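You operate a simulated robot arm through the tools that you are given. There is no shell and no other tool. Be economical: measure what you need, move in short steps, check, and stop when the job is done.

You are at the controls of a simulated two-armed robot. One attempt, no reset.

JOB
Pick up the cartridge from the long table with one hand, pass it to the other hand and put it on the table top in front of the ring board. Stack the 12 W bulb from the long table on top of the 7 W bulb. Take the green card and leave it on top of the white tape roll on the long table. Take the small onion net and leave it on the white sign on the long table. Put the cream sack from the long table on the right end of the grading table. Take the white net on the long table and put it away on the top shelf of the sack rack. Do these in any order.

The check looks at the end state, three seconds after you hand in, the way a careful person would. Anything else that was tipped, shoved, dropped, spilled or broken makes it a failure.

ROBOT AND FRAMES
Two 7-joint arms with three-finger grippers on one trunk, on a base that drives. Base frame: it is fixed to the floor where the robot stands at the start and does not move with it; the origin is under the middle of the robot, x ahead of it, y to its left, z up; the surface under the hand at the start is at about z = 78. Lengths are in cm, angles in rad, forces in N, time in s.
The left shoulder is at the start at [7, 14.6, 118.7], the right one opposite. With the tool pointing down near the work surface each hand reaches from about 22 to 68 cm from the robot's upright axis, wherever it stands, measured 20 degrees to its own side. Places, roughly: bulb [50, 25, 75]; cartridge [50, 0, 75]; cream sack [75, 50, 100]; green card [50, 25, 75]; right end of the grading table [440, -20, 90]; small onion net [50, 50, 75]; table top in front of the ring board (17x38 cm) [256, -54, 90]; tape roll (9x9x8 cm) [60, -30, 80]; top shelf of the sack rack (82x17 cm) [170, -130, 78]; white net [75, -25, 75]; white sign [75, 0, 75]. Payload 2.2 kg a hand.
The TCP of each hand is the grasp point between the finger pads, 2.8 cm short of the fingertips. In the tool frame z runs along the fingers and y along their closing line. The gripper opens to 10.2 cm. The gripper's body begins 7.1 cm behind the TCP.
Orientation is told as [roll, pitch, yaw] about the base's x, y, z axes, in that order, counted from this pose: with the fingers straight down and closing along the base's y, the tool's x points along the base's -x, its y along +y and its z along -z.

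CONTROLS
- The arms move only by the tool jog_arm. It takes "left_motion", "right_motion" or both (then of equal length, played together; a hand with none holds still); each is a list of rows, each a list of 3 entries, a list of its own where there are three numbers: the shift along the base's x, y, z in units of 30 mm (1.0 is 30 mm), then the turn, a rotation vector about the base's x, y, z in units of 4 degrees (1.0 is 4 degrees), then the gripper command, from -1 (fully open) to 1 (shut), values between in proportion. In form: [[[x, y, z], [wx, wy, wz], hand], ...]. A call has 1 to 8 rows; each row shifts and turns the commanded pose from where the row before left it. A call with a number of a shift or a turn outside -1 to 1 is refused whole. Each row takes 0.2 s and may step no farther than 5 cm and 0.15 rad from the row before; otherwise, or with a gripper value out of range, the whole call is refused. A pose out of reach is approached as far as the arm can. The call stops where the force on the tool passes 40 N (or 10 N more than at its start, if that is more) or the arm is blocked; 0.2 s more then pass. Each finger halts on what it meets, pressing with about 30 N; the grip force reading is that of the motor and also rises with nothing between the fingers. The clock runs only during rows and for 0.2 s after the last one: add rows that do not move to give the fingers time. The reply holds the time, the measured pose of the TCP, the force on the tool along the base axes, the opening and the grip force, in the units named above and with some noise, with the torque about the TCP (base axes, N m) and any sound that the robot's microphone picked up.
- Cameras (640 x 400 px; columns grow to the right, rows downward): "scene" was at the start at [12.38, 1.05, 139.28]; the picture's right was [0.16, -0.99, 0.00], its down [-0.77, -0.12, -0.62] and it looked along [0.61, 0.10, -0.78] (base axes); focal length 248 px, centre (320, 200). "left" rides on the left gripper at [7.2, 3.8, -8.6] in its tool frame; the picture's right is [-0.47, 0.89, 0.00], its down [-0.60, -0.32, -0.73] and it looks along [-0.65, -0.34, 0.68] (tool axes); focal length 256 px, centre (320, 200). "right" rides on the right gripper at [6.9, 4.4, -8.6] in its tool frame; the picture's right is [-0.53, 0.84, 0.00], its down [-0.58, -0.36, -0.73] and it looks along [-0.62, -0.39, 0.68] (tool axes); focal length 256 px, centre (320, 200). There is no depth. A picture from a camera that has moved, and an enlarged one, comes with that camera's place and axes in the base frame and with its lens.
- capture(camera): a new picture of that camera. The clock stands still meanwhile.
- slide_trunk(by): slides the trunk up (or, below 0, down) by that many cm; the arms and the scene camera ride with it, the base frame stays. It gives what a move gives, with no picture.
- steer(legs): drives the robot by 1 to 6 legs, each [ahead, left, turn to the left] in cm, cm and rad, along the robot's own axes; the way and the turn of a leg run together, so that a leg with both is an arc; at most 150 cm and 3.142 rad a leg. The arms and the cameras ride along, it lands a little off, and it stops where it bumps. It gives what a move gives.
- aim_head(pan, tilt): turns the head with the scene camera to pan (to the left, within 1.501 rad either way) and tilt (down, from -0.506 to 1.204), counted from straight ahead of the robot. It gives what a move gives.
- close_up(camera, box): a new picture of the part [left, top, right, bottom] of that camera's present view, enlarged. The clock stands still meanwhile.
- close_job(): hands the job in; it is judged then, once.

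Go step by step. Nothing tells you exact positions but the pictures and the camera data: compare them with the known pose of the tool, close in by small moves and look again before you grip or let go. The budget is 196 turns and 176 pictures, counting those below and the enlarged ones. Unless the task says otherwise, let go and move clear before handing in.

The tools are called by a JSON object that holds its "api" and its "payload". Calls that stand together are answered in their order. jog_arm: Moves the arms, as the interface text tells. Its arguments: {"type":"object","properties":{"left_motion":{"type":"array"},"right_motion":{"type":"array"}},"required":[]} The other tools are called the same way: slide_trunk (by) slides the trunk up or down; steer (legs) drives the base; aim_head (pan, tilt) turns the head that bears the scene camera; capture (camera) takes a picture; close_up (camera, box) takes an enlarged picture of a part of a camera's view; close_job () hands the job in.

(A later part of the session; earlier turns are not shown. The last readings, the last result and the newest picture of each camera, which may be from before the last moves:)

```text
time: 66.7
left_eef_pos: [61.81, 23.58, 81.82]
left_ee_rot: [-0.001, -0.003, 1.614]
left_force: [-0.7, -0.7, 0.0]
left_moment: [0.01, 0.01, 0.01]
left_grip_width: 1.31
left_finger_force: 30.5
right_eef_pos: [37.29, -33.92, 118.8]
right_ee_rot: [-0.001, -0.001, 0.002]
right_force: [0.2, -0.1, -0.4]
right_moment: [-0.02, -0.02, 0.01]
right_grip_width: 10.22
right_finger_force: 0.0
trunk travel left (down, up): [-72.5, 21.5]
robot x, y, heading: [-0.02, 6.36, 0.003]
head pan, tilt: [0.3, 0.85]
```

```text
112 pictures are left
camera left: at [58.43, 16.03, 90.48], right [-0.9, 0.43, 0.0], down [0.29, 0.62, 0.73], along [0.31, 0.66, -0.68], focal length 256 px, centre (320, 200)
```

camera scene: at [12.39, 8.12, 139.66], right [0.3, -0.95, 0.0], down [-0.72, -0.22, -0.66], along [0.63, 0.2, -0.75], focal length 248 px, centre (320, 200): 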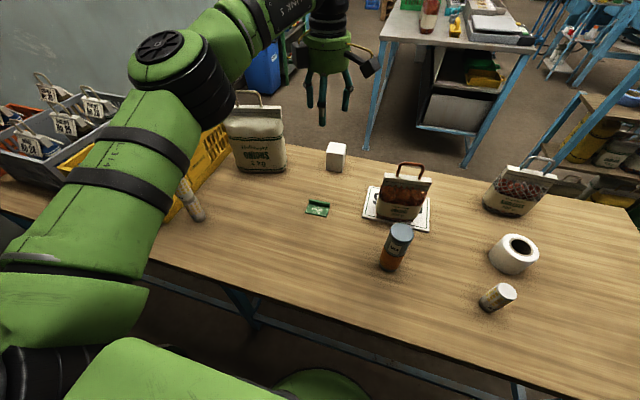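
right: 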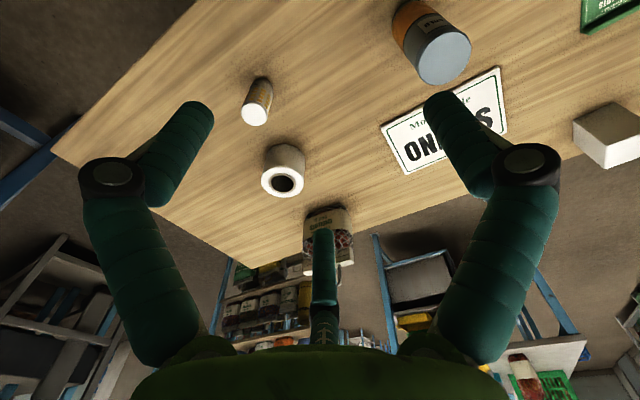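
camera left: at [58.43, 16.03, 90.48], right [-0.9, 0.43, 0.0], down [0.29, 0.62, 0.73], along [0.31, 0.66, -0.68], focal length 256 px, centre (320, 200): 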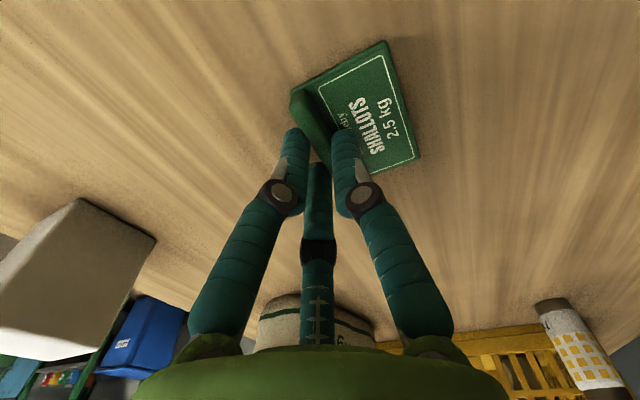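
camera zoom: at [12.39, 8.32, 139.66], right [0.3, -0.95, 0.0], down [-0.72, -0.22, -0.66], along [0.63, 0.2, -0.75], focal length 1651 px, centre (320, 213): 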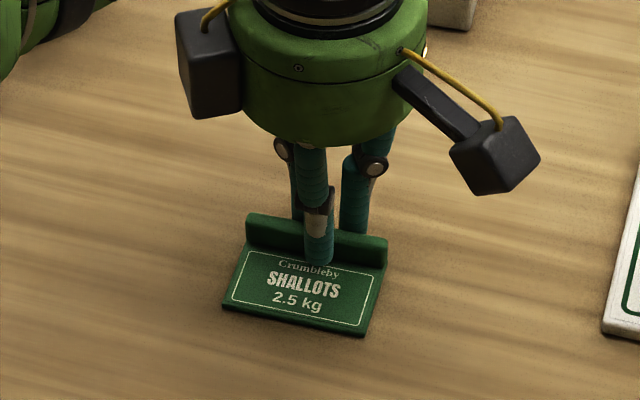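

Card gripped. Lift, then drive right ~40 cm toward the tape roll.

{"api": "jog_arm", "payload": {"left_motion": [[[0, 0, 0.5], [0, 0, 0], 1], [[0, 0, 1], [0, 0, 0], 1], [[0, 0, 1], [0, 0, 0], 1], [[0, 0, 1], [0, 0, 0], 1], [[-0.3, 0, 1], [0, 0, 0], 1], [[-0.5, 0, 1], [0, 0, 0], 1], [[-0.7, 0, 1], [0, 0, 0], 1], [[-0.7, 0, 1], [0, 0, 0], 1]]}}

{"api": "jog_arm", "payload": {"left_motion": [[[-0.6, 0, 1], [0, 0, 0], 1], [[-0.5, 0, 0.5], [0, 0, 0], 1], [[0, 0, 0], [0, 0, 0], 1]]}}

{"api": "capture", "payload": {"camera": "left"}}

{"api": "steer", "payload": {"legs": [[0, -40, 0]]}}

{"api": "capture", "payload": {"camera": "scene"}}

```text
time: 68.5
left_eef_pos: [55.12, 23.64, 104.44]
left_ee_rot: [-0.001, -0.001, 1.614]
left_force: [0.0, 0.1, -0.6]
left_moment: [0.03, -0.02, 0.0]
left_grip_width: 1.28
left_finger_force: 30.6
right_eef_pos: [37.09, -33.94, 118.86]
right_ee_rot: [0.0, -0.003, 0.001]
right_force: [0.3, 0.2, -0.1]
right_moment: [0.02, -0.03, 0.02]
right_grip_width: 10.22
right_finger_force: 0.0
trunk travel left (down, up): [-72.5, 21.5]
robot x, y, heading: [0.16, 6.64, 0.002]
head pan, tilt: [0.3, 0.85]
```

```text
time: 69.3
left_eef_pos: [52.14, 23.51, 108.85]
left_ee_rot: [0.002, -0.002, 1.614]
left_force: [0.0, -0.2, 0.3]
left_moment: [0.03, 0.01, -0.03]
left_grip_width: 1.3
left_finger_force: 30.3
right_eef_pos: [37.3, -33.98, 118.75]
right_ee_rot: [-0.002, 0.0, 0.003]
right_force: [0.0, -0.2, -0.3]
right_moment: [-0.02, 0.02, 0.01]
right_grip_width: 10.2
right_finger_force: 0.1
trunk travel left (down, up): [-72.5, 21.5]
robot x, y, heading: [-0.39, 6.13, 0.005]
head pan, tilt: [0.3, 0.85]
```

```text
111 pictures are left
camera left: at [48.65, 15.99, 117.54], right [-0.9, 0.43, 0.0], down [0.29, 0.62, 0.73], along [0.31, 0.66, -0.68], focal length 256 px, centre (320, 200)
```

left: 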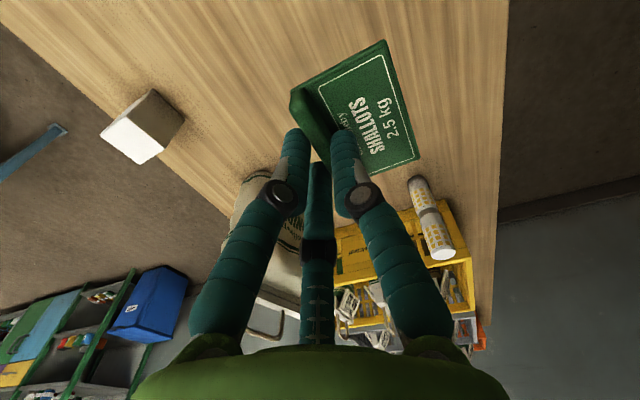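

```text
time: 71.8
left_eef_pos: [52.25, -16.07, 108.92]
left_ee_rot: [0.0, 0.0, 1.613]
left_force: [0.8, -0.1, 0.1]
left_moment: [-0.03, -0.01, -0.03]
left_grip_width: 1.28
left_finger_force: 29.9
right_eef_pos: [37.36, -73.54, 118.91]
right_ee_rot: [-0.002, 0.0, 0.004]
right_force: [-0.9, 0.6, -0.5]
right_moment: [0.05, 0.0, 0.05]
right_grip_width: 10.2
right_finger_force: 0.2
trunk travel left (down, up): [-72.5, 21.5]
robot x, y, heading: [0.3, -33.61, 0.005]
head pan, tilt: [0.3, 0.85]
```

```text
110 pictures are left
camera scene: at [12.5, -31.28, 139.66], right [0.3, -0.95, 0.0], down [-0.72, -0.23, -0.66], along [0.63, 0.2, -0.75], focal length 248 px, centre (320, 200)
```

scene: 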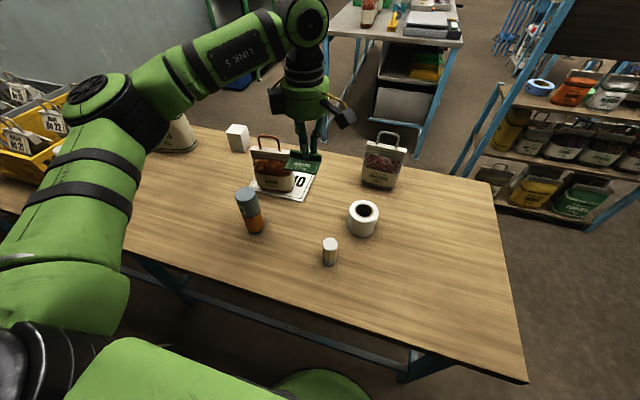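

Zoom on the tape roll for exact position.

{"api": "close_up", "payload": {"camera": "scene", "box": [325, 180, 405, 240]}}

```text
6.67 times, centred on (365, 210) of scene
camera zoom: at [12.5, -31.28, 139.66], right [0.3, -0.95, 0.0], down [-0.72, -0.23, -0.66], along [0.63, 0.2, -0.75], focal length 1651 px, centre (20, 133)
```

zoom: 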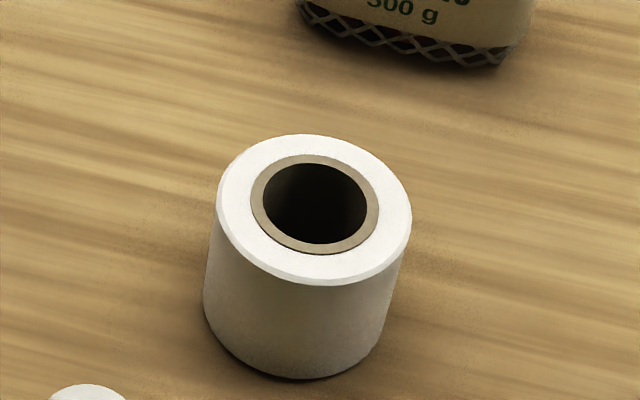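

Tape roll top centre about [57.4, −29.9, 85.4]. Bring the card above it.

{"api": "jog_arm", "payload": {"left_motion": [[[0.47, -0.92, -0.5], [0, 0, 0], 1], [[0.47, -0.92, -0.9], [0, 0, 0], 1], [[0.47, -0.92, -0.9], [0, 0, 0], 1], [[0.47, -0.92, -0.9], [0, 0, 0], 1], [[0.47, -0.92, -0.9], [0, 0, 0], 1], [[0, 0, 0], [0, 0, 0], 1]]}}

{"api": "capture", "payload": {"camera": "left"}}

{"api": "close_up", "payload": {"camera": "scene", "box": [325, 170, 405, 240]}}

```text
time: 73.2
left_eef_pos: [59.12, -29.95, 96.56]
left_ee_rot: [-0.002, 0.001, 1.614]
left_force: [-0.5, -0.3, -0.5]
left_moment: [0.0, -0.03, -0.01]
left_grip_width: 1.26
left_finger_force: 29.4
right_eef_pos: [37.32, -73.56, 118.9]
right_ee_rot: [-0.002, 0.0, 0.004]
right_force: [0.1, -0.1, 0.2]
right_moment: [-0.04, -0.02, -0.02]
right_grip_width: 10.2
right_finger_force: 0.0
trunk travel left (down, up): [-72.5, 21.5]
robot x, y, heading: [0.16, -33.84, 0.003]
head pan, tilt: [0.3, 0.85]
```

```text
108 pictures are left
camera left: at [55.71, -37.44, 105.27], right [-0.9, 0.43, 0.0], down [0.29, 0.62, 0.73], along [0.31, 0.66, -0.68], focal length 256 px, centre (320, 200)
```

left: 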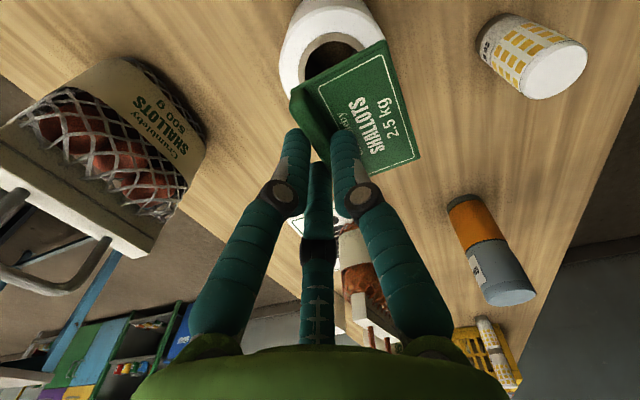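

```text
5.71 times, centred on (365, 205) of scene
camera zoom: at [12.44, -31.32, 139.66], right [0.3, -0.95, 0.0], down [-0.72, -0.22, -0.66], along [0.63, 0.2, -0.75], focal length 1415 px, centre (63, 171)
```

zoom: 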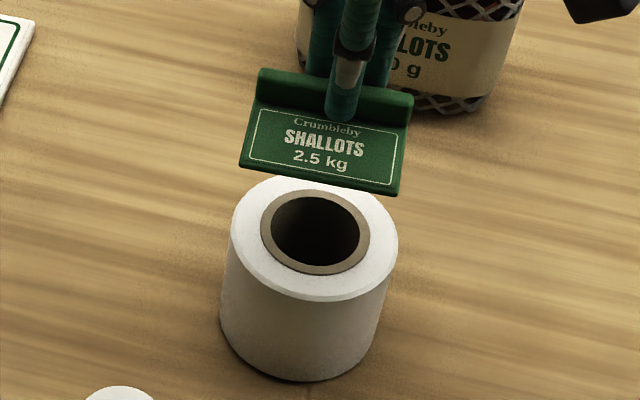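

{"api": "close_up", "payload": {"camera": "left", "box": [260, 0, 440, 180]}}

```text
2.22 times, centred on (350, 90) of left
camera zoom: at [55.71, -37.44, 105.27], right [-0.9, 0.43, 0.0], down [0.29, 0.62, 0.73], along [0.31, 0.66, -0.68], focal length 569 px, centre (253, 444)
```

zoom: 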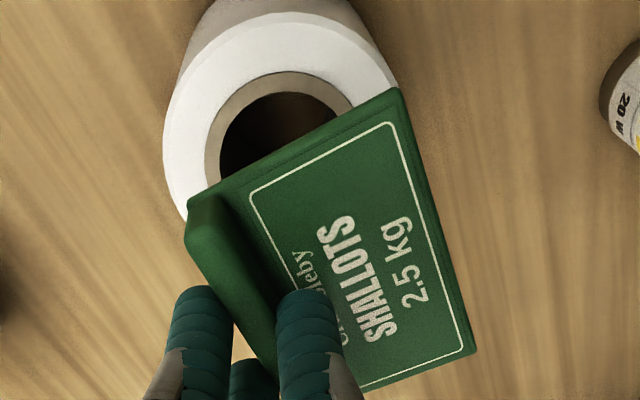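

Roll seems at about [57.7, −30.5]; shift slightly and lower close to it.

{"api": "jog_arm", "payload": {"left_motion": [[[0.17, -0.17, -0.9], [0, 0, 0], 1], [[0, 0, -0.8], [0, 0, 0], 1], [[0, 0, -0.4], [0, 0, 0], 1], [[0, 0, 0], [0, 0, 0], 1]]}}

{"api": "close_up", "payload": {"camera": "left", "box": [260, 0, 440, 180]}}

{"api": "close_up", "payload": {"camera": "scene", "box": [325, 170, 405, 240]}}

```text
time: 74.2
left_eef_pos: [59.81, -30.64, 90.34]
left_ee_rot: [-0.002, -0.002, 1.614]
left_force: [0.5, 0.3, 0.4]
left_moment: [0.01, 0.05, 0.02]
left_grip_width: 1.25
left_finger_force: 30.1
right_eef_pos: [37.34, -73.58, 118.81]
right_ee_rot: [-0.001, 0.0, 0.0]
right_force: [0.8, 0.3, -0.4]
right_moment: [-0.01, -0.06, 0.0]
right_grip_width: 10.23
right_finger_force: 0.0
trunk travel left (down, up): [-72.5, 21.5]
robot x, y, heading: [-0.15, -33.43, 0.003]
head pan, tilt: [0.3, 0.85]
```

```text
2.22 times, centred on (350, 90) of left
camera zoom: at [56.31, -38.06, 98.97], right [-0.9, 0.43, 0.0], down [0.29, 0.62, 0.73], along [0.31, 0.66, -0.68], focal length 569 px, centre (253, 444)
```

zoom: 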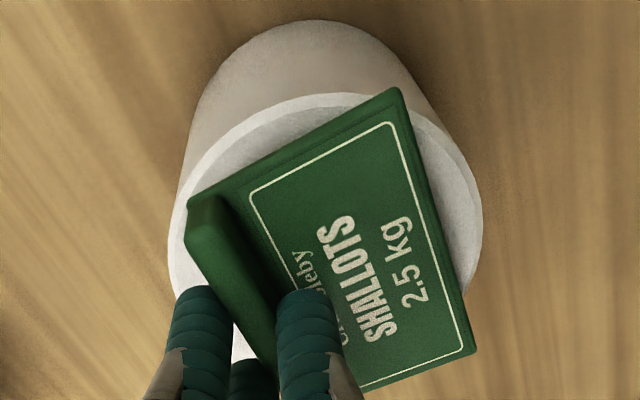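

```text
5.71 times, centred on (365, 205) of scene
camera zoom: at [12.51, -31.45, 139.66], right [0.3, -0.95, 0.0], down [-0.72, -0.22, -0.66], along [0.63, 0.2, -0.75], focal length 1415 px, centre (63, 171)
```

zoom: 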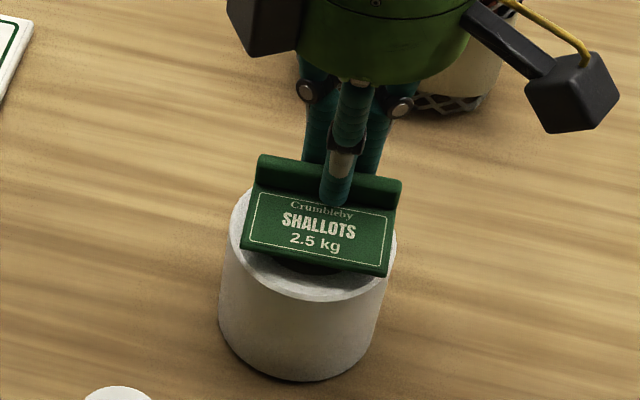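

Nicely centred; nudge 3 mm left and lower to contact.

{"api": "jog_arm", "payload": {"left_motion": [[[0, 0.08, -0.2], [0, 0, 0], 1], [[0, 0, -0.13], [0, 0, 0], 1], [[0, 0, 0], [0, 0, 0], 1]]}}

{"api": "close_up", "payload": {"camera": "scene", "box": [325, 170, 405, 240]}}

```text
time: 75.0
left_eef_pos: [59.64, -30.3, 89.3]
left_ee_rot: [0.001, -0.002, 1.615]
left_force: [-0.5, 0.6, 0.1]
left_moment: [0.03, 0.02, 0.02]
left_grip_width: 1.28
left_finger_force: 29.6
right_eef_pos: [37.35, -73.71, 118.82]
right_ee_rot: [-0.001, -0.001, 0.003]
right_force: [0.8, 0.2, 0.3]
right_moment: [-0.03, 0.03, -0.01]
right_grip_width: 10.19
right_finger_force: 0.0
trunk travel left (down, up): [-72.5, 21.5]
robot x, y, heading: [0.01, -33.52, 0.005]
head pan, tilt: [0.3, 0.85]
```

```text
5.71 times, centred on (365, 205) of scene
camera zoom: at [12.49, -31.42, 139.66], right [0.3, -0.95, 0.0], down [-0.72, -0.22, -0.66], along [0.63, 0.2, -0.75], focal length 1415 px, centre (63, 171)
```

zoom: 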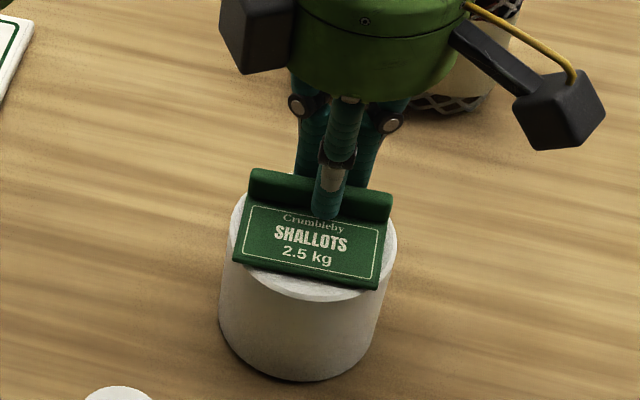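

{"api": "jog_arm", "payload": {"left_motion": [[[0, 0, -0.08], [0, 0, 0], 1], [[0, 0, 0], [0, 0, 0], 1]]}}

{"api": "jog_arm", "payload": {"left_motion": [[[0, 0, -0.08], [0, 0, 0], 1], [[0, 0, 0], [0, 0, 0], 1]]}}

{"api": "close_up", "payload": {"camera": "scene", "box": [325, 170, 405, 240]}}

```text
time: 75.5
left_eef_pos: [59.63, -30.26, 89.28]
left_ee_rot: [-0.004, 0.0, 1.616]
left_force: [1.1, 0.6, 7.7]
left_moment: [0.11, -0.01, -0.01]
left_grip_width: 1.26
left_finger_force: 29.8
right_eef_pos: [37.26, -73.57, 118.87]
right_ee_rot: [0.0, -0.003, 0.003]
right_force: [-0.5, -0.2, -1.1]
right_moment: [0.0, 0.03, -0.02]
right_grip_width: 10.21
right_finger_force: 0.1
trunk travel left (down, up): [-72.5, 21.5]
robot x, y, heading: [0.45, -33.52, 0.005]
head pan, tilt: [0.3, 0.85]
```

```text
time: 76.2
left_eef_pos: [59.69, -30.27, 89.33]
left_ee_rot: [-0.006, -0.002, 1.614]
left_force: [3.7, 0.4, 21.5]
left_moment: [0.19, -0.03, -0.04]
left_grip_width: 1.26
left_finger_force: 30.0
right_eef_pos: [37.05, -73.73, 118.96]
right_ee_rot: [-0.001, -0.004, 0.003]
right_force: [0.1, -0.2, -0.5]
right_moment: [-0.02, 0.02, -0.02]
right_grip_width: 10.21
right_finger_force: 0.0
trunk travel left (down, up): [-72.5, 21.5]
robot x, y, heading: [0.24, -33.08, 0.007]
head pan, tilt: [0.3, 0.85]
```

```text
5.71 times, centred on (365, 205) of scene
camera zoom: at [12.2, -31.43, 139.71], right [0.3, -0.95, 0.0], down [-0.72, -0.22, -0.66], along [0.63, 0.2, -0.75], focal length 1415 px, centre (63, 171)
```

zoom: 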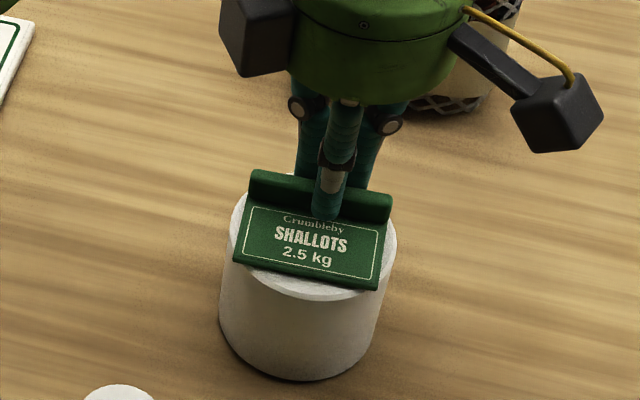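

Contact is firm; ease off and open slowly.

{"api": "jog_arm", "payload": {"left_motion": [[[0, 0, 0.12], [0, 0, 0], 1], [[0, 0, 0], [0, 0, 0], 0.7], [[0, 0, 0], [0, 0, 0], 0.5], [[0, 0, 0], [0, 0, 0], 0.3], [[0, 0, 0], [0, 0, 0], 0.2], [[0, 0, 0.5], [0, 0, 0], 0.2], [[0, 0, 1], [0, 0, 0], 0.2], [[0, 0, 1], [0, 0, 0], 0.2]]}}

{"api": "jog_arm", "payload": {"left_motion": [[[0, 0, 1], [0, 0, 0], 0], [[0, 0, 1], [0, 0, 0], 0], [[-0.5, 0, 1], [0, 0, 0], -1], [[-0.5, 0.5, 1], [0, 0, 0], -1], [[-0.5, 0.5, 0], [0, 0, 0], -1]]}}

{"api": "capture", "payload": {"camera": "scene"}}

{"api": "close_up", "payload": {"camera": "scene", "box": [325, 170, 405, 240]}}

```text
time: 78.0
left_eef_pos: [59.63, -30.17, 96.8]
left_ee_rot: [-0.002, 0.0, 1.616]
left_force: [0.5, -0.2, 0.5]
left_moment: [-0.03, 0.02, 0.01]
left_grip_width: 4.09
left_finger_force: 0.0
right_eef_pos: [37.4, -73.71, 118.85]
right_ee_rot: [0.0, 0.0, 0.004]
right_force: [0.3, 0.0, -0.8]
right_moment: [0.02, -0.02, -0.02]
right_grip_width: 10.21
right_finger_force: 0.1
trunk travel left (down, up): [-72.5, 21.5]
robot x, y, heading: [0.03, -33.9, 0.004]
head pan, tilt: [0.3, 0.85]
```

```text
time: 79.2
left_eef_pos: [55.2, -27.15, 108.75]
left_ee_rot: [-0.002, 0.001, 1.615]
left_force: [0.4, 0.1, 0.5]
left_moment: [0.0, 0.02, -0.02]
left_grip_width: 10.21
left_finger_force: 0.1
right_eef_pos: [37.38, -73.39, 118.88]
right_ee_rot: [-0.002, 0.0, 0.002]
right_force: [0.4, 0.3, -0.8]
right_moment: [-0.03, 0.01, -0.03]
right_grip_width: 10.18
right_finger_force: 0.1
trunk travel left (down, up): [-72.5, 21.5]
robot x, y, heading: [-0.14, -33.74, 0.007]
head pan, tilt: [0.3, 0.85]
```

```text
101 pictures are left
camera scene: at [12.49, -31.28, 139.66], right [0.3, -0.95, 0.0], down [-0.72, -0.23, -0.66], along [0.63, 0.2, -0.75], focal length 248 px, centre (320, 200)
```

scene: 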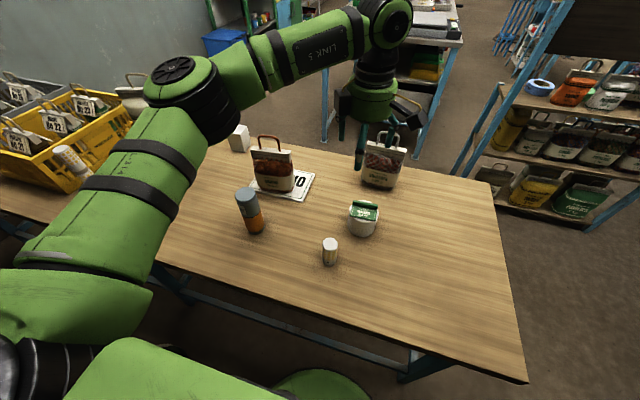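

```text
5.71 times, centred on (365, 205) of scene
camera zoom: at [12.49, -31.28, 139.66], right [0.3, -0.95, 0.0], down [-0.72, -0.23, -0.66], along [0.63, 0.2, -0.75], focal length 1415 px, centre (63, 171)
```

zoom: 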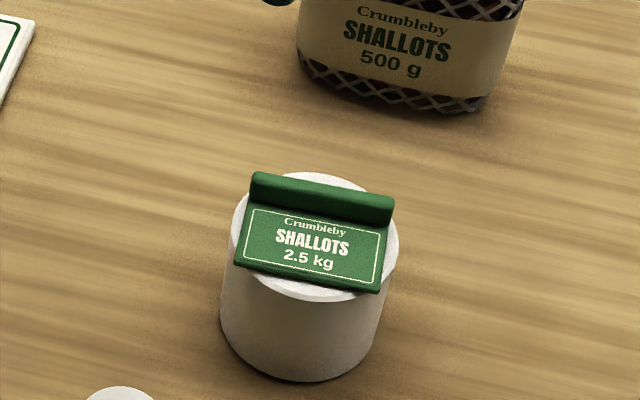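

The card sits flat on the roll. Next the cartridge (≈[47.7, 0], ~15 cm tall, 5.4 cm thick): drive left so the left hand can take it from above, then the right hand takes it tilted at 45°.

{"api": "steer", "payload": {"legs": [[0, 28, 0]]}}

{"api": "jog_arm", "payload": {"left_motion": [[[-0.9, 0, 0], [0, 0, 0], -1], [[-0.9, 0, 0], [0, 0, 0], -1], [[-0.7, 0, 0], [0, 0, 0], -1], [[0, 0, 0], [0, 0, 0], -1]], "right_motion": [[[0, 1, 0], [0, 0, 0], -1], [[0, 1, 0], [0, 0, 0], -1], [[0, 1, 0], [0, 0, 0], -1], [[0, 0, 0], [0, 0, 0], -1]]}}

{"api": "capture", "payload": {"camera": "scene"}}

{"api": "capture", "payload": {"camera": "left"}}

```text
time: 81.1
left_eef_pos: [55.23, 0.4, 108.64]
left_ee_rot: [-0.001, -0.005, 1.611]
left_force: [0.3, -0.6, 0.4]
left_moment: [-0.01, 0.02, 0.01]
left_grip_width: 10.22
left_finger_force: 0.1
right_eef_pos: [37.13, -45.95, 118.69]
right_ee_rot: [0.002, 0.001, 0.001]
right_force: [-0.4, 0.1, -0.6]
right_moment: [0.01, 0.0, -0.01]
right_grip_width: 10.19
right_finger_force: 0.1
trunk travel left (down, up): [-72.5, 21.5]
robot x, y, heading: [0.1, -5.65, -0.001]
head pan, tilt: [0.3, 0.85]
```

```text
time: 82.1
left_eef_pos: [47.74, 0.54, 108.86]
left_ee_rot: [-0.003, -0.003, 1.61]
left_force: [0.4, 0.3, -0.3]
left_moment: [0.01, 0.03, 0.0]
left_grip_width: 10.2
left_finger_force: 0.1
right_eef_pos: [37.25, -36.81, 118.72]
right_ee_rot: [0.001, 0.001, -0.003]
right_force: [0.8, -0.7, -0.8]
right_moment: [0.02, -0.02, 0.01]
right_grip_width: 10.2
right_finger_force: 0.1
trunk travel left (down, up): [-72.5, 21.5]
robot x, y, heading: [0.18, -5.95, 0.001]
head pan, tilt: [0.3, 0.85]
```

```text
99 pictures are left
camera scene: at [12.46, -3.57, 139.66], right [0.3, -0.96, 0.0], down [-0.72, -0.22, -0.66], along [0.63, 0.2, -0.75], focal length 248 px, centre (320, 200)
```

scene: 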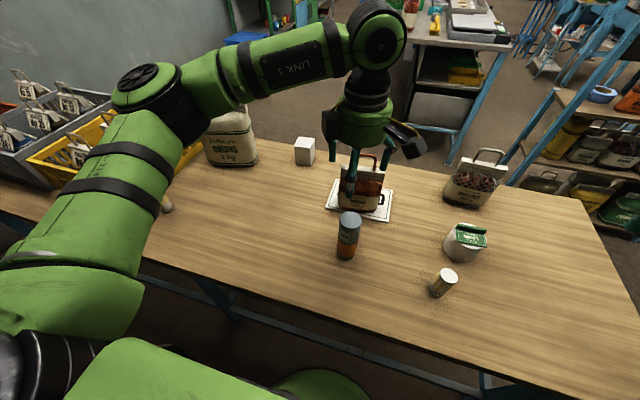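

```text
98 pictures are left
camera left: at [44.3, -6.96, 117.4], right [-0.9, 0.43, 0.0], down [0.29, 0.61, 0.73], along [0.31, 0.66, -0.68], focal length 256 px, centre (320, 200)
```

left: 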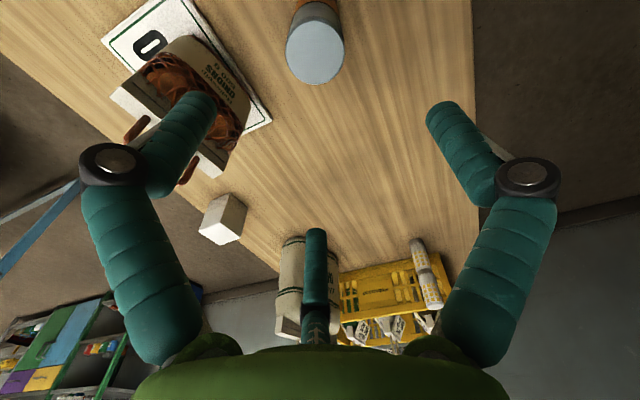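

Cartridge top at about [48.0, 0.0]. Lower over it and grip its top part.

{"api": "jog_arm", "payload": {"left_motion": [[[0.08, -0.15, -1], [0, 0, 0], -1], [[0, 0, -1], [0, 0, 0], -1], [[0, 0, -1], [0, 0, 0], -1], [[0, 0, -1], [0, 0, 0], -1], [[0, 0, -1], [0, 0, 0], -1], [[0, 0, -0.8], [0, 0, 0], -1], [[0, 0, 0], [0, 0, 0], -0.3], [[0, 0, 0], [0, 0, 0], 0]]}}

{"api": "jog_arm", "payload": {"left_motion": [[[0, 0, 0], [0, 0, 0], 0.5], [[0, 0, 0], [0, 0, 0], 1], [[0, 0, 0], [0, 0, 0], 1]]}}

{"api": "capture", "payload": {"camera": "scene"}}

```text
time: 83.9
left_eef_pos: [48.05, 0.13, 91.27]
left_ee_rot: [-0.003, -0.001, 1.61]
left_force: [0.0, -1.1, 0.3]
left_moment: [-0.04, -0.01, 0.0]
left_grip_width: 5.18
left_finger_force: 0.8
right_eef_pos: [37.22, -37.0, 118.76]
right_ee_rot: [0.0, 0.0, -0.002]
right_force: [0.0, 0.4, -0.1]
right_moment: [0.01, -0.01, -0.04]
right_grip_width: 10.19
right_finger_force: 0.1
trunk travel left (down, up): [-72.5, 21.5]
robot x, y, heading: [0.02, -5.79, -0.001]
head pan, tilt: [0.3, 0.85]
```

```text
time: 84.7
left_eef_pos: [47.94, 0.16, 91.32]
left_ee_rot: [0.0, -0.003, 1.611]
left_force: [0.4, -0.2, -0.2]
left_moment: [-0.06, -0.02, 0.01]
left_grip_width: 5.08
left_finger_force: 30.4
right_eef_pos: [37.2, -36.9, 118.78]
right_ee_rot: [0.001, -0.001, 0.001]
right_force: [-0.1, 0.1, 0.2]
right_moment: [-0.03, 0.01, 0.03]
right_grip_width: 10.2
right_finger_force: 0.2
trunk travel left (down, up): [-72.5, 21.5]
robot x, y, heading: [0.07, -5.62, 0.001]
head pan, tilt: [0.3, 0.85]
```

```text
97 pictures are left
camera scene: at [12.48, -3.51, 139.66], right [0.3, -0.96, 0.0], down [-0.72, -0.22, -0.66], along [0.63, 0.2, -0.75], focal length 248 px, centre (320, 200)
```

scene: 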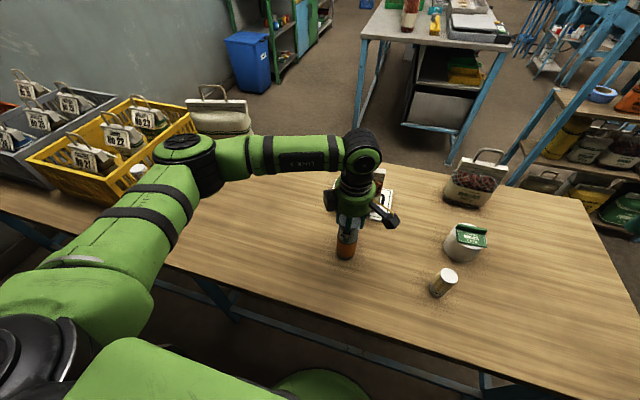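

Gripped. Lift the cartridge and at the same time tilt the right hand 45° forward.

{"api": "jog_arm", "payload": {"left_motion": [[[0, 0, 0.4], [0, 0, 0], 1], [[0, 0, 1], [0, 0, 0], 1], [[0, 0, 1], [0, 0, 0], 1], [[0, 0, 1], [0, 0, 0], 1], [[0, 0, 1], [0, 0, 0], 1], [[0, 0, 1], [0, 0, 0], 1], [[0, 0, 1], [0, 0, 0], 1], [[0, 0, 1], [0, 0, 0], 1]], "right_motion": [[[0, 0, 0], [0, -1, 0], -1], [[0, 0, 0], [0, -1, 0], -1], [[0, 0, 0], [0, -1, 0], -1], [[0, 0, 0], [0, -1, 0], -1], [[0, 0, 0], [0, -1, 0], -1], [[0, 0, 0], [0, -1, 0], -1], [[0, 0, 0], [0, -1, 0], -1], [[0, 0, 0], [0, -1, 0], -1]]}}

{"api": "jog_arm", "payload": {"left_motion": [[[0.5, 0, 1], [0, 0, 0], 1], [[0.5, 0, 0.8], [0, 0, 0], 1], [[0.5, 0, 0], [0, 0, 0], 1], [[0.5, 0, 0], [0, 0, 0], 1], [[0, 0, 0], [0, 0, 0], 1]], "right_motion": [[[0, 0.5, 0], [0, -1, 0], -1], [[0, 1, 0], [0, -1, 0], -1], [[0, 1, 0], [0, -1, 0], -1], [[0, 1, 0], [0, -0.25, 0], -1], [[0, 0, 0], [0, 0, 0], -1]]}}

{"api": "capture", "payload": {"camera": "scene"}}

{"api": "capture", "payload": {"camera": "right"}}

```text
time: 86.5
left_eef_pos: [47.79, 0.09, 113.58]
left_ee_rot: [-0.003, -0.002, 1.611]
left_force: [0.5, -0.1, -3.6]
left_moment: [0.02, -0.02, -0.01]
left_grip_width: 5.05
left_finger_force: 30.0
right_eef_pos: [37.06, -36.81, 118.66]
right_ee_rot: [0.002, -0.56, -0.002]
right_force: [0.1, -0.4, -0.2]
right_moment: [0.01, 0.0, -0.03]
right_grip_width: 10.2
right_finger_force: 0.1
trunk travel left (down, up): [-72.5, 21.5]
robot x, y, heading: [0.03, -5.28, 0.001]
head pan, tilt: [0.3, 0.85]
```

```text
time: 87.7
left_eef_pos: [53.91, -0.08, 118.99]
left_ee_rot: [-0.001, -0.003, 1.61]
left_force: [-0.7, 0.7, -3.2]
left_moment: [-0.03, 0.01, 0.02]
left_grip_width: 5.11
left_finger_force: 30.3
right_eef_pos: [38.58, -26.57, 120.41]
right_ee_rot: [0.001, -0.784, -0.002]
right_force: [-0.6, -0.9, -0.3]
right_moment: [-0.01, 0.04, 0.03]
right_grip_width: 10.2
right_finger_force: 0.0
right hand out of reach, approached as far as the arm can: row 3, 4
trunk travel left (down, up): [-72.5, 21.5]
robot x, y, heading: [-0.05, -5.52, 0.004]
head pan, tilt: [0.3, 0.85]
```

```text
96 pictures are left
camera scene: at [12.39, -3.57, 139.67], right [0.3, -0.96, 0.0], down [-0.72, -0.22, -0.66], along [0.63, 0.2, -0.75], focal length 248 px, centre (320, 200)
```

scene: 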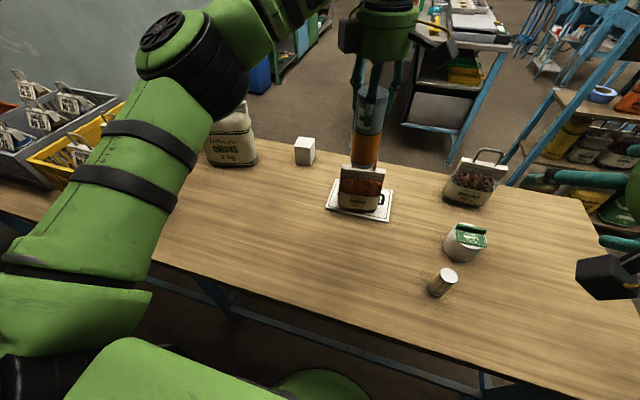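

```text
95 pictures are left
camera right: at [27.6, -22.22, 121.6], right [0.38, 0.84, 0.38], down [-0.11, -0.37, 0.92], along [0.92, -0.39, -0.05], focal length 256 px, centre (320, 200)
```

right: 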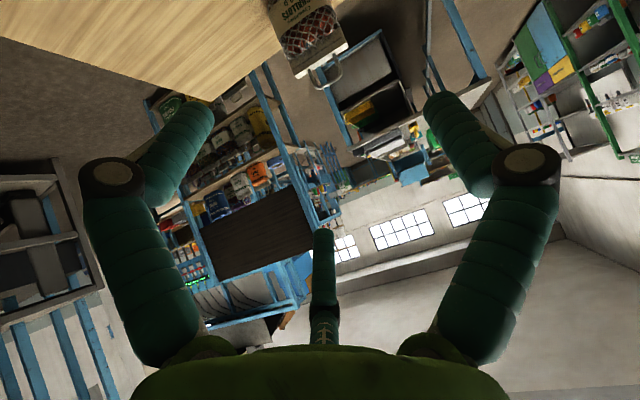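

The right hand needs a flatter angle (~62°) and more distance. I'll move the cartridge forward to about [59, −4] and bring the right hand in front of it.

{"api": "jog_arm", "payload": {"left_motion": [[[0.5, -0.4, 0], [0, 0, 0], 1], [[0.5, -0.4, 0], [0, 0, 0], 1], [[0.5, -0.4, 0], [0, 0, 0], 1], [[0.2, -0.13, 0], [0, 0, 0], 1], [[0, 0, 0], [0, 0, 0], 1], [[0, 0, 0], [0, 0, 0], 1]], "right_motion": [[[0.6, 0, -0.3], [0, -0.85, 0], -1], [[0.6, 0, -0.3], [0, -0.85, 0], -1], [[0.6, 0, -0.3], [0, -0.85, 0], -1], [[0.6, 0, -0.3], [0, -0.85, 0], -1], [[0.6, 0, -0.3], [0, -0.85, 0], -1], [[0, 0, 0], [0, 0, 0], -1]]}}

{"api": "jog_arm", "payload": {"right_motion": [[[0, 1, 0], [0, 0, 0], -1], [[0, 1, 0], [0, 0, 0], -1], [[0, 1, 0], [0, 0, 0], -1], [[0, 1, 0], [0, 0, 0], -1], [[0, 1, 0], [0, 0, 0], -1], [[0, 1, 0], [0, 0, 0], -1], [[0, 1, 0], [0, 0, 0], -1], [[0, 0, 0], [0, 0, 0], -1]]}}

{"api": "capture", "payload": {"camera": "right"}}

{"api": "capture", "payload": {"camera": "scene"}}

```text
time: 89.1
left_eef_pos: [57.8, -3.21, 118.99]
left_ee_rot: [-0.002, -0.002, 1.611]
left_force: [-0.2, 0.9, -2.0]
left_moment: [0.02, -0.01, 0.0]
left_grip_width: 5.09
left_finger_force: 30.3
left hand out of reach, approached as far as the arm can: row 3, 4
right_eef_pos: [48.53, -26.43, 116.4]
right_ee_rot: [0.0, -1.083, -0.001]
right_force: [-0.7, 0.6, -0.1]
right_moment: [0.01, 0.0, -0.01]
right_grip_width: 10.17
right_finger_force: 0.1
right hand out of reach, approached as far as the arm can: row 1, 2
trunk travel left (down, up): [-72.5, 21.5]
robot x, y, heading: [0.14, -5.66, 0.003]
head pan, tilt: [0.3, 0.85]
```

```text
time: 90.9
left_eef_pos: [58.01, -3.3, 118.95]
left_ee_rot: [0.001, -0.003, 1.611]
left_force: [0.8, -0.6, -3.3]
left_moment: [0.02, 0.0, 0.0]
left_grip_width: 5.07
left_finger_force: 30.0
right_eef_pos: [48.48, -5.48, 116.49]
right_ee_rot: [0.003, -1.082, -0.004]
right_force: [0.0, -0.7, 0.0]
right_moment: [0.02, 0.01, 0.01]
right_grip_width: 10.21
right_finger_force: 0.1
trunk travel left (down, up): [-72.5, 21.5]
robot x, y, heading: [-0.14, -5.63, -0.001]
head pan, tilt: [0.3, 0.85]
```

```text
94 pictures are left
camera right: at [37.63, -1.22, 114.42], right [0.25, 0.84, 0.47], down [-0.37, -0.37, 0.85], along [0.89, -0.39, 0.22], focal length 256 px, centre (320, 200)
```

right: 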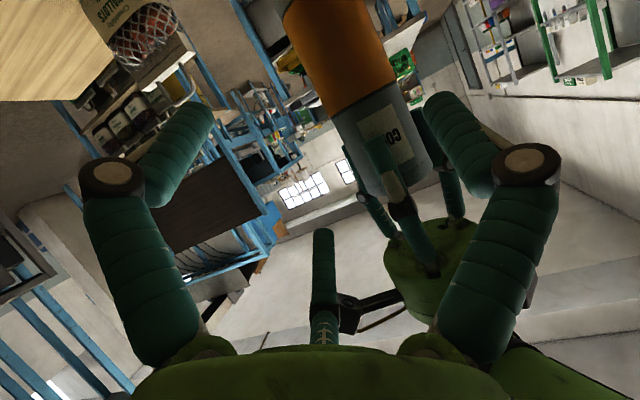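

```text
93 pictures are left
camera scene: at [12.52, -3.59, 139.65], right [0.3, -0.96, 0.0], down [-0.72, -0.22, -0.66], along [0.63, 0.2, -0.75], focal length 248 px, centre (320, 200)
```

scene: 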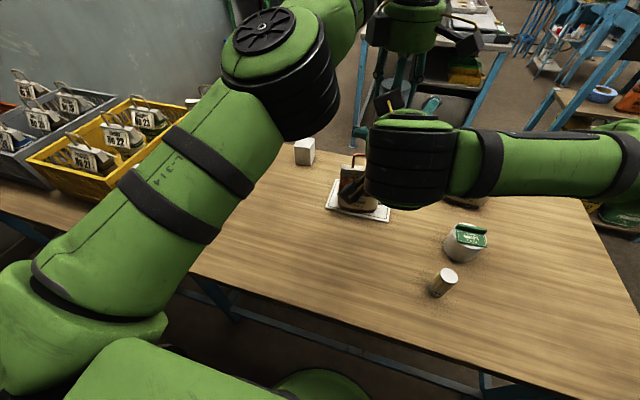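

Align y with the cartridge, then slide in along the tool axis in two stages.

{"api": "jog_arm", "payload": {"right_motion": [[[0, 0.73, 0], [0, 0, 0], -1], [[0.5, 0, -0.3], [0, 0, 0], -1], [[0.5, 0, -0.3], [0, 0, 0], -1], [[0.5, 0, -0.3], [0, 0, 0], -1], [[0, 0, 0], [0, 0, 0], -1]]}}

{"api": "capture", "payload": {"camera": "right"}}

{"api": "capture", "payload": {"camera": "left"}}

```text
time: 92.1
left_eef_pos: [57.83, -3.24, 119.03]
left_ee_rot: [0.0, -0.001, 1.612]
left_force: [0.1, -0.2, -3.2]
left_moment: [0.0, -0.01, -0.02]
left_grip_width: 5.07
left_finger_force: 29.8
right_eef_pos: [53.05, -3.3, 113.89]
right_ee_rot: [0.001, -1.082, 0.0]
right_force: [0.6, -0.4, 0.3]
right_moment: [-0.02, -0.02, 0.01]
right_grip_width: 10.19
right_finger_force: 0.0
trunk travel left (down, up): [-72.5, 21.5]
robot x, y, heading: [0.11, -5.51, 0.0]
head pan, tilt: [0.3, 0.85]
```

```text
92 pictures are left
camera right: at [42.14, 1.01, 111.71], right [0.25, 0.84, 0.47], down [-0.38, -0.37, 0.85], along [0.89, -0.39, 0.23], focal length 256 px, centre (320, 200)
```

right: 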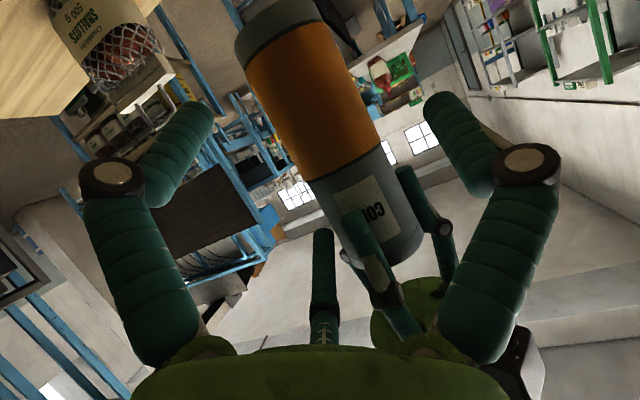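

```text
91 pictures are left
camera left: at [54.41, -10.72, 127.6], right [-0.9, 0.43, 0.0], down [0.29, 0.61, 0.73], along [0.31, 0.66, -0.68], focal length 256 px, centre (320, 200)
```

left: 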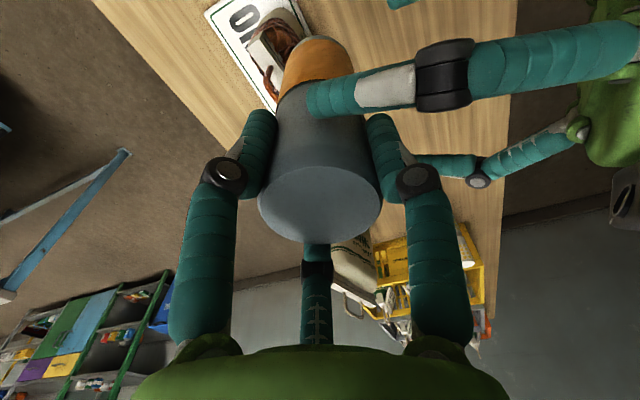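

Clear path. Complete the approach and close the right hand.

{"api": "jog_arm", "payload": {"right_motion": [[[0.5, 0, -0.3], [0, 0, 0], -1], [[0.5, 0, -0.35], [0, 0, 0], -1], [[0.5, 0, -0.35], [0, 0, 0], -1], [[0.1, 0, -0.07], [0, 0, 0], -1], [[0, 0, 0], [0, 0, 0], -1]]}}

{"api": "capture", "payload": {"camera": "right"}}

{"api": "capture", "payload": {"camera": "left"}}

```text
time: 92.8
left_eef_pos: [58.44, -2.59, 118.64]
left_ee_rot: [-0.012, -0.008, 1.631]
left_force: [1.5, -0.3, -2.9]
left_moment: [-0.01, -0.04, 0.06]
left_grip_width: 5.09
left_finger_force: 30.4
right_eef_pos: [56.07, -3.1, 112.35]
right_ee_rot: [0.002, -1.094, -0.001]
right_force: [-2.2, 0.0, 0.1]
right_moment: [0.05, -0.06, -0.03]
right_grip_width: 10.26
right_finger_force: 0.1
trunk travel left (down, up): [-72.5, 21.5]
robot x, y, heading: [0.01, -5.95, -0.002]
head pan, tilt: [0.3, 0.85]
stopped in row 3 (left hand): the force on the tool passed its limit at 49 N (the readings are from after the stop); the commanded pose is now the measured one
```

```text
90 pictures are left
camera right: at [44.98, 1.18, 110.09], right [0.24, 0.85, 0.48], down [-0.38, -0.37, 0.85], along [0.89, -0.39, 0.23], focal length 256 px, centre (320, 200)
```

right: 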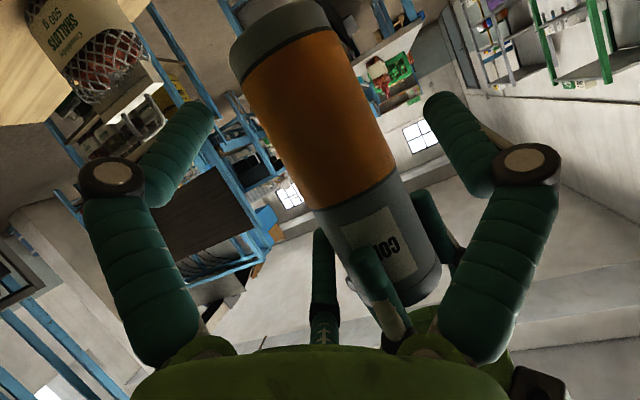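

```text
89 pictures are left
camera left: at [55.04, -10.27, 127.16], right [-0.91, 0.41, -0.01], down [0.27, 0.62, 0.74], along [0.31, 0.67, -0.67], focal length 256 px, centre (320, 200)
```

left: 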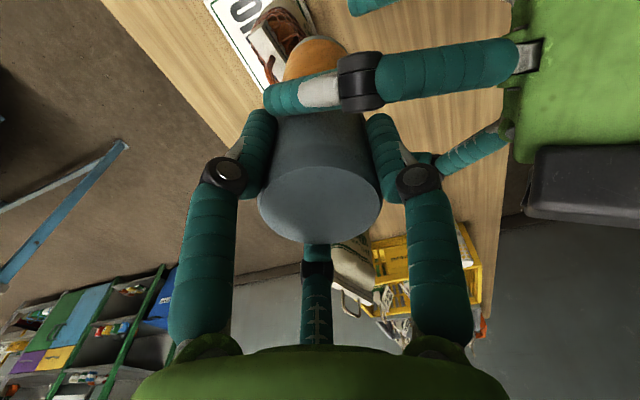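

The hands touched because the right came in too high. I'll back the right hand off, drop ~3.3 cm, and come in lower on the cartridge.

{"api": "jog_arm", "payload": {"right_motion": [[[-0.8, 0, 0.1], [0, 0, 0], -1], [[-0.6, 0, 0], [0, 0, 0], -1], [[0, 0, -0.6], [0, 0, 0], -1], [[0, 0.17, -0.6], [0, 0, 0], -1], [[0, 0, 0], [0, 0, 0], -1]]}}

{"api": "capture", "payload": {"camera": "left"}}

```text
time: 94.0
left_eef_pos: [58.29, -2.72, 118.74]
left_ee_rot: [-0.013, -0.007, 1.631]
left_force: [0.6, -0.2, -3.0]
left_moment: [-0.02, 0.02, -0.02]
left_grip_width: 5.08
left_finger_force: 30.1
right_eef_pos: [51.55, -2.73, 109.12]
right_ee_rot: [0.004, -1.092, -0.003]
right_force: [0.9, 0.9, -0.4]
right_moment: [-0.01, 0.05, -0.02]
right_grip_width: 10.21
right_finger_force: 0.0
trunk travel left (down, up): [-72.5, 21.5]
robot x, y, heading: [-0.28, -5.64, 0.0]
head pan, tilt: [0.3, 0.85]
```

```text
88 pictures are left
camera left: at [54.93, -10.33, 127.25], right [-0.91, 0.41, -0.01], down [0.27, 0.62, 0.74], along [0.31, 0.67, -0.67], focal length 256 px, centre (320, 200)
```

left: 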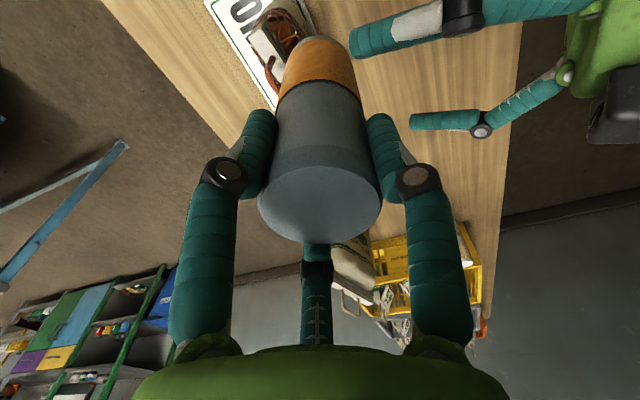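

Cartridge unaffected. Now slide forward at the lower height in small steps.

{"api": "jog_arm", "payload": {"right_motion": [[[0.4, 0, 0], [0, 0, 0], -1], [[0.4, 0, 0], [0, 0, 0], -1], [[0.4, 0, 0], [0, 0, 0], -1], [[0.3, 0, 0], [0, 0, 0], -1], [[0, 0, 0], [0, 0, 0], -1]]}}

{"api": "capture", "payload": {"camera": "left"}}

{"api": "capture", "payload": {"camera": "right"}}

```text
time: 95.2
left_eef_pos: [58.41, -2.55, 118.7]
left_ee_rot: [-0.016, -0.011, 1.634]
left_force: [4.3, 14.7, -1.1]
left_moment: [0.75, -0.35, 0.15]
left_grip_width: 5.1
left_finger_force: 30.2
right_eef_pos: [56.16, -2.75, 108.84]
right_ee_rot: [0.002, -1.094, -0.005]
right_force: [-4.7, -14.1, -1.4]
right_moment: [0.64, 0.01, -0.45]
right_grip_width: 10.21
right_finger_force: 0.2
trunk travel left (down, up): [-72.5, 21.5]
robot x, y, heading: [-0.11, -6.0, 0.001]
head pan, tilt: [0.3, 0.85]
```

```text
87 pictures are left
camera left: at [55.01, -10.19, 127.23], right [-0.91, 0.41, -0.01], down [0.27, 0.61, 0.74], along [0.31, 0.68, -0.67], focal length 256 px, centre (320, 200)
```

left: 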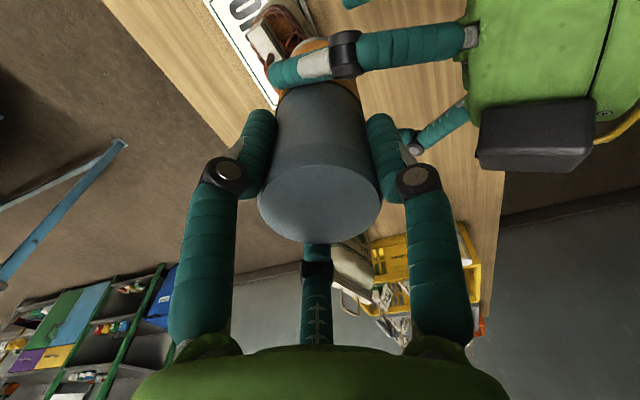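

```text
86 pictures are left
camera right: at [45.32, 1.55, 106.78], right [0.25, 0.84, 0.47], down [-0.38, -0.36, 0.85], along [0.89, -0.39, 0.23], focal length 256 px, centre (320, 200)
```

right: 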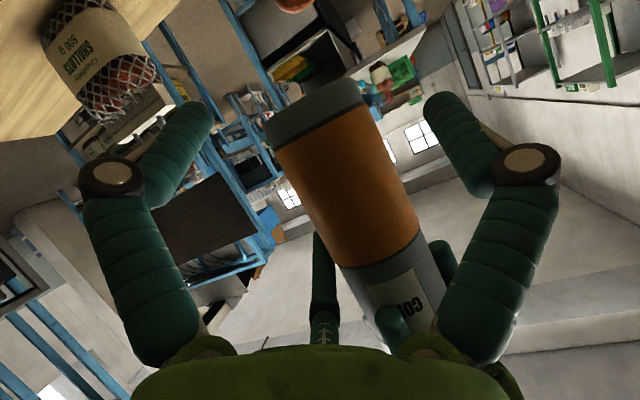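

The jaw pair (on the −y side) rubbed the cartridge; with three jaws the hand centre must sit about 0.9 cm to −y. Back off, shift, and come in again.

{"api": "jog_arm", "payload": {"right_motion": [[[-0.8, 0, 0], [0, 0, 0], -1], [[-0.7, -0.2, 0], [0, 0, 0], -1], [[0, -0.15, 0.15], [0, 0, 0], -1], [[0, 0, 0], [0, 0, 0], -1]]}}

{"api": "jog_arm", "payload": {"right_motion": [[[0.5, 0, 0], [0, 0, 0], -1], [[0.5, 0, 0], [0, 0, 0], -1], [[0.4, 0, 0], [0, 0, 0], -1], [[0, 0, 0], [0, 0, 0], -1]]}}

{"api": "capture", "payload": {"camera": "left"}}

```text
time: 96.2
left_eef_pos: [58.39, -2.7, 118.71]
left_ee_rot: [-0.014, -0.006, 1.627]
left_force: [0.3, 0.2, -3.6]
left_moment: [0.01, 0.0, 0.02]
left_grip_width: 5.11
left_finger_force: 30.7
right_eef_pos: [51.62, -3.57, 109.56]
right_ee_rot: [0.003, -1.093, 0.003]
right_force: [0.8, 1.1, 0.4]
right_moment: [0.02, 0.0, 0.0]
right_grip_width: 10.21
right_finger_force: 0.0
trunk travel left (down, up): [-72.5, 21.5]
robot x, y, heading: [0.36, -5.73, -0.002]
head pan, tilt: [0.3, 0.85]
```

```text
time: 97.2
left_eef_pos: [58.44, -2.7, 118.68]
left_ee_rot: [-0.015, -0.008, 1.629]
left_force: [-0.5, -0.5, -2.6]
left_moment: [0.01, 0.03, 0.03]
left_grip_width: 5.06
left_finger_force: 30.1
right_eef_pos: [55.91, -3.67, 109.51]
right_ee_rot: [0.002, -1.093, 0.002]
right_force: [-0.4, -0.6, 0.7]
right_moment: [-0.02, 0.02, 0.01]
right_grip_width: 10.18
right_finger_force: 0.1
trunk travel left (down, up): [-72.5, 21.5]
robot x, y, heading: [0.07, -5.85, -0.0]
head pan, tilt: [0.3, 0.85]
```

```text
85 pictures are left
camera left: at [54.96, -10.32, 127.23], right [-0.91, 0.41, -0.01], down [0.27, 0.62, 0.74], along [0.31, 0.67, -0.67], focal length 256 px, centre (320, 200)
```

left: 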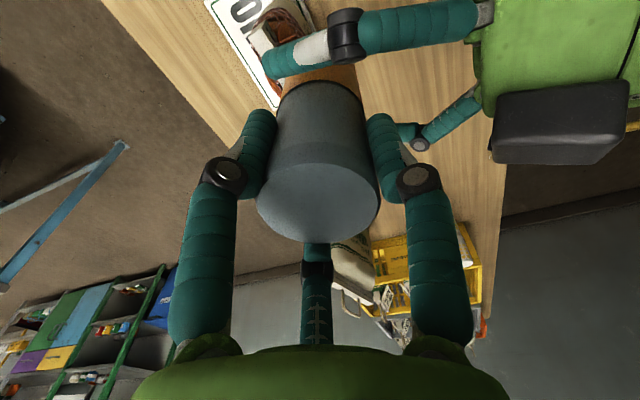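

No contact now. Final 2.3 cm forward, then close the right hand gradually.

{"api": "jog_arm", "payload": {"right_motion": [[[0.4, 0, 0], [0, 0, 0], -1], [[0.35, 0, 0], [0, 0, 0], -1], [[0, 0, 0], [0, 0, 0], -1]]}}

{"api": "jog_arm", "payload": {"right_motion": [[[0, 0, 0], [0, 0, 0], -0.6], [[0, 0, 0], [0, 0, 0], -0.4], [[0, 0, 0], [0, 0, 0], -0.2], [[0, 0, 0], [0, 0, 0], 0.2], [[0, 0, 0], [0, 0, 0], 1], [[0, 0, 0], [0, 0, 0], 1]]}}

{"api": "capture", "payload": {"camera": "left"}}

{"api": "capture", "payload": {"camera": "right"}}

```text
time: 98.0
left_eef_pos: [58.4, -2.58, 118.73]
left_ee_rot: [-0.013, -0.007, 1.629]
left_force: [0.2, 0.7, -2.4]
left_moment: [-0.04, 0.02, 0.0]
left_grip_width: 5.09
left_finger_force: 29.7
right_eef_pos: [58.06, -3.65, 109.41]
right_ee_rot: [0.004, -1.092, 0.001]
right_force: [0.9, 0.7, 0.2]
right_moment: [0.01, 0.01, 0.0]
right_grip_width: 10.21
right_finger_force: 0.1
trunk travel left (down, up): [-72.5, 21.5]
robot x, y, heading: [0.44, -5.39, -0.001]
head pan, tilt: [0.3, 0.85]
```

```text
time: 99.4
left_eef_pos: [58.32, -2.68, 118.66]
left_ee_rot: [-0.013, -0.007, 1.63]
left_force: [2.8, -0.9, -4.2]
left_moment: [-0.77, 0.02, 0.06]
left_grip_width: 5.07
left_finger_force: 29.7
right_eef_pos: [58.18, -3.69, 109.44]
right_ee_rot: [0.006, -1.093, 0.002]
right_force: [-3.1, 0.5, 1.8]
right_moment: [0.65, -0.29, -0.03]
right_grip_width: 7.23
right_finger_force: 30.2
trunk travel left (down, up): [-72.5, 21.5]
robot x, y, heading: [-0.04, -5.62, 0.0]
head pan, tilt: [0.3, 0.85]
```

```text
84 pictures are left
camera left: at [54.97, -10.32, 127.22], right [-0.91, 0.41, -0.01], down [0.27, 0.62, 0.74], along [0.31, 0.67, -0.67], focal length 256 px, centre (320, 200)
```

left: 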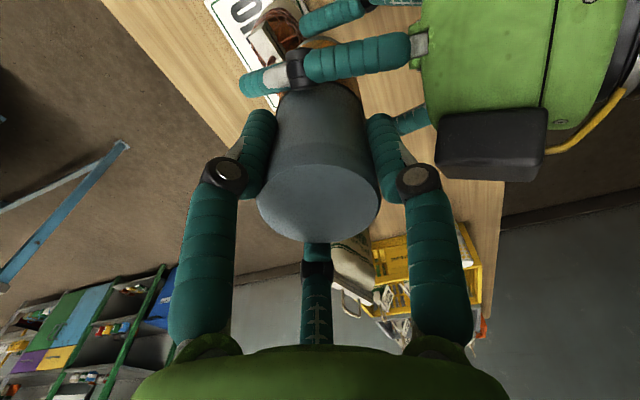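

```text
83 pictures are left
camera right: at [47.19, 0.62, 107.32], right [0.24, 0.85, 0.48], down [-0.38, -0.37, 0.85], along [0.89, -0.39, 0.23], focal length 256 px, centre (320, 200)
```

right: 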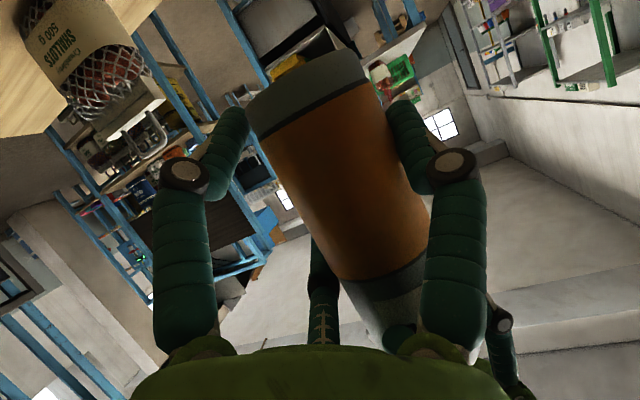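

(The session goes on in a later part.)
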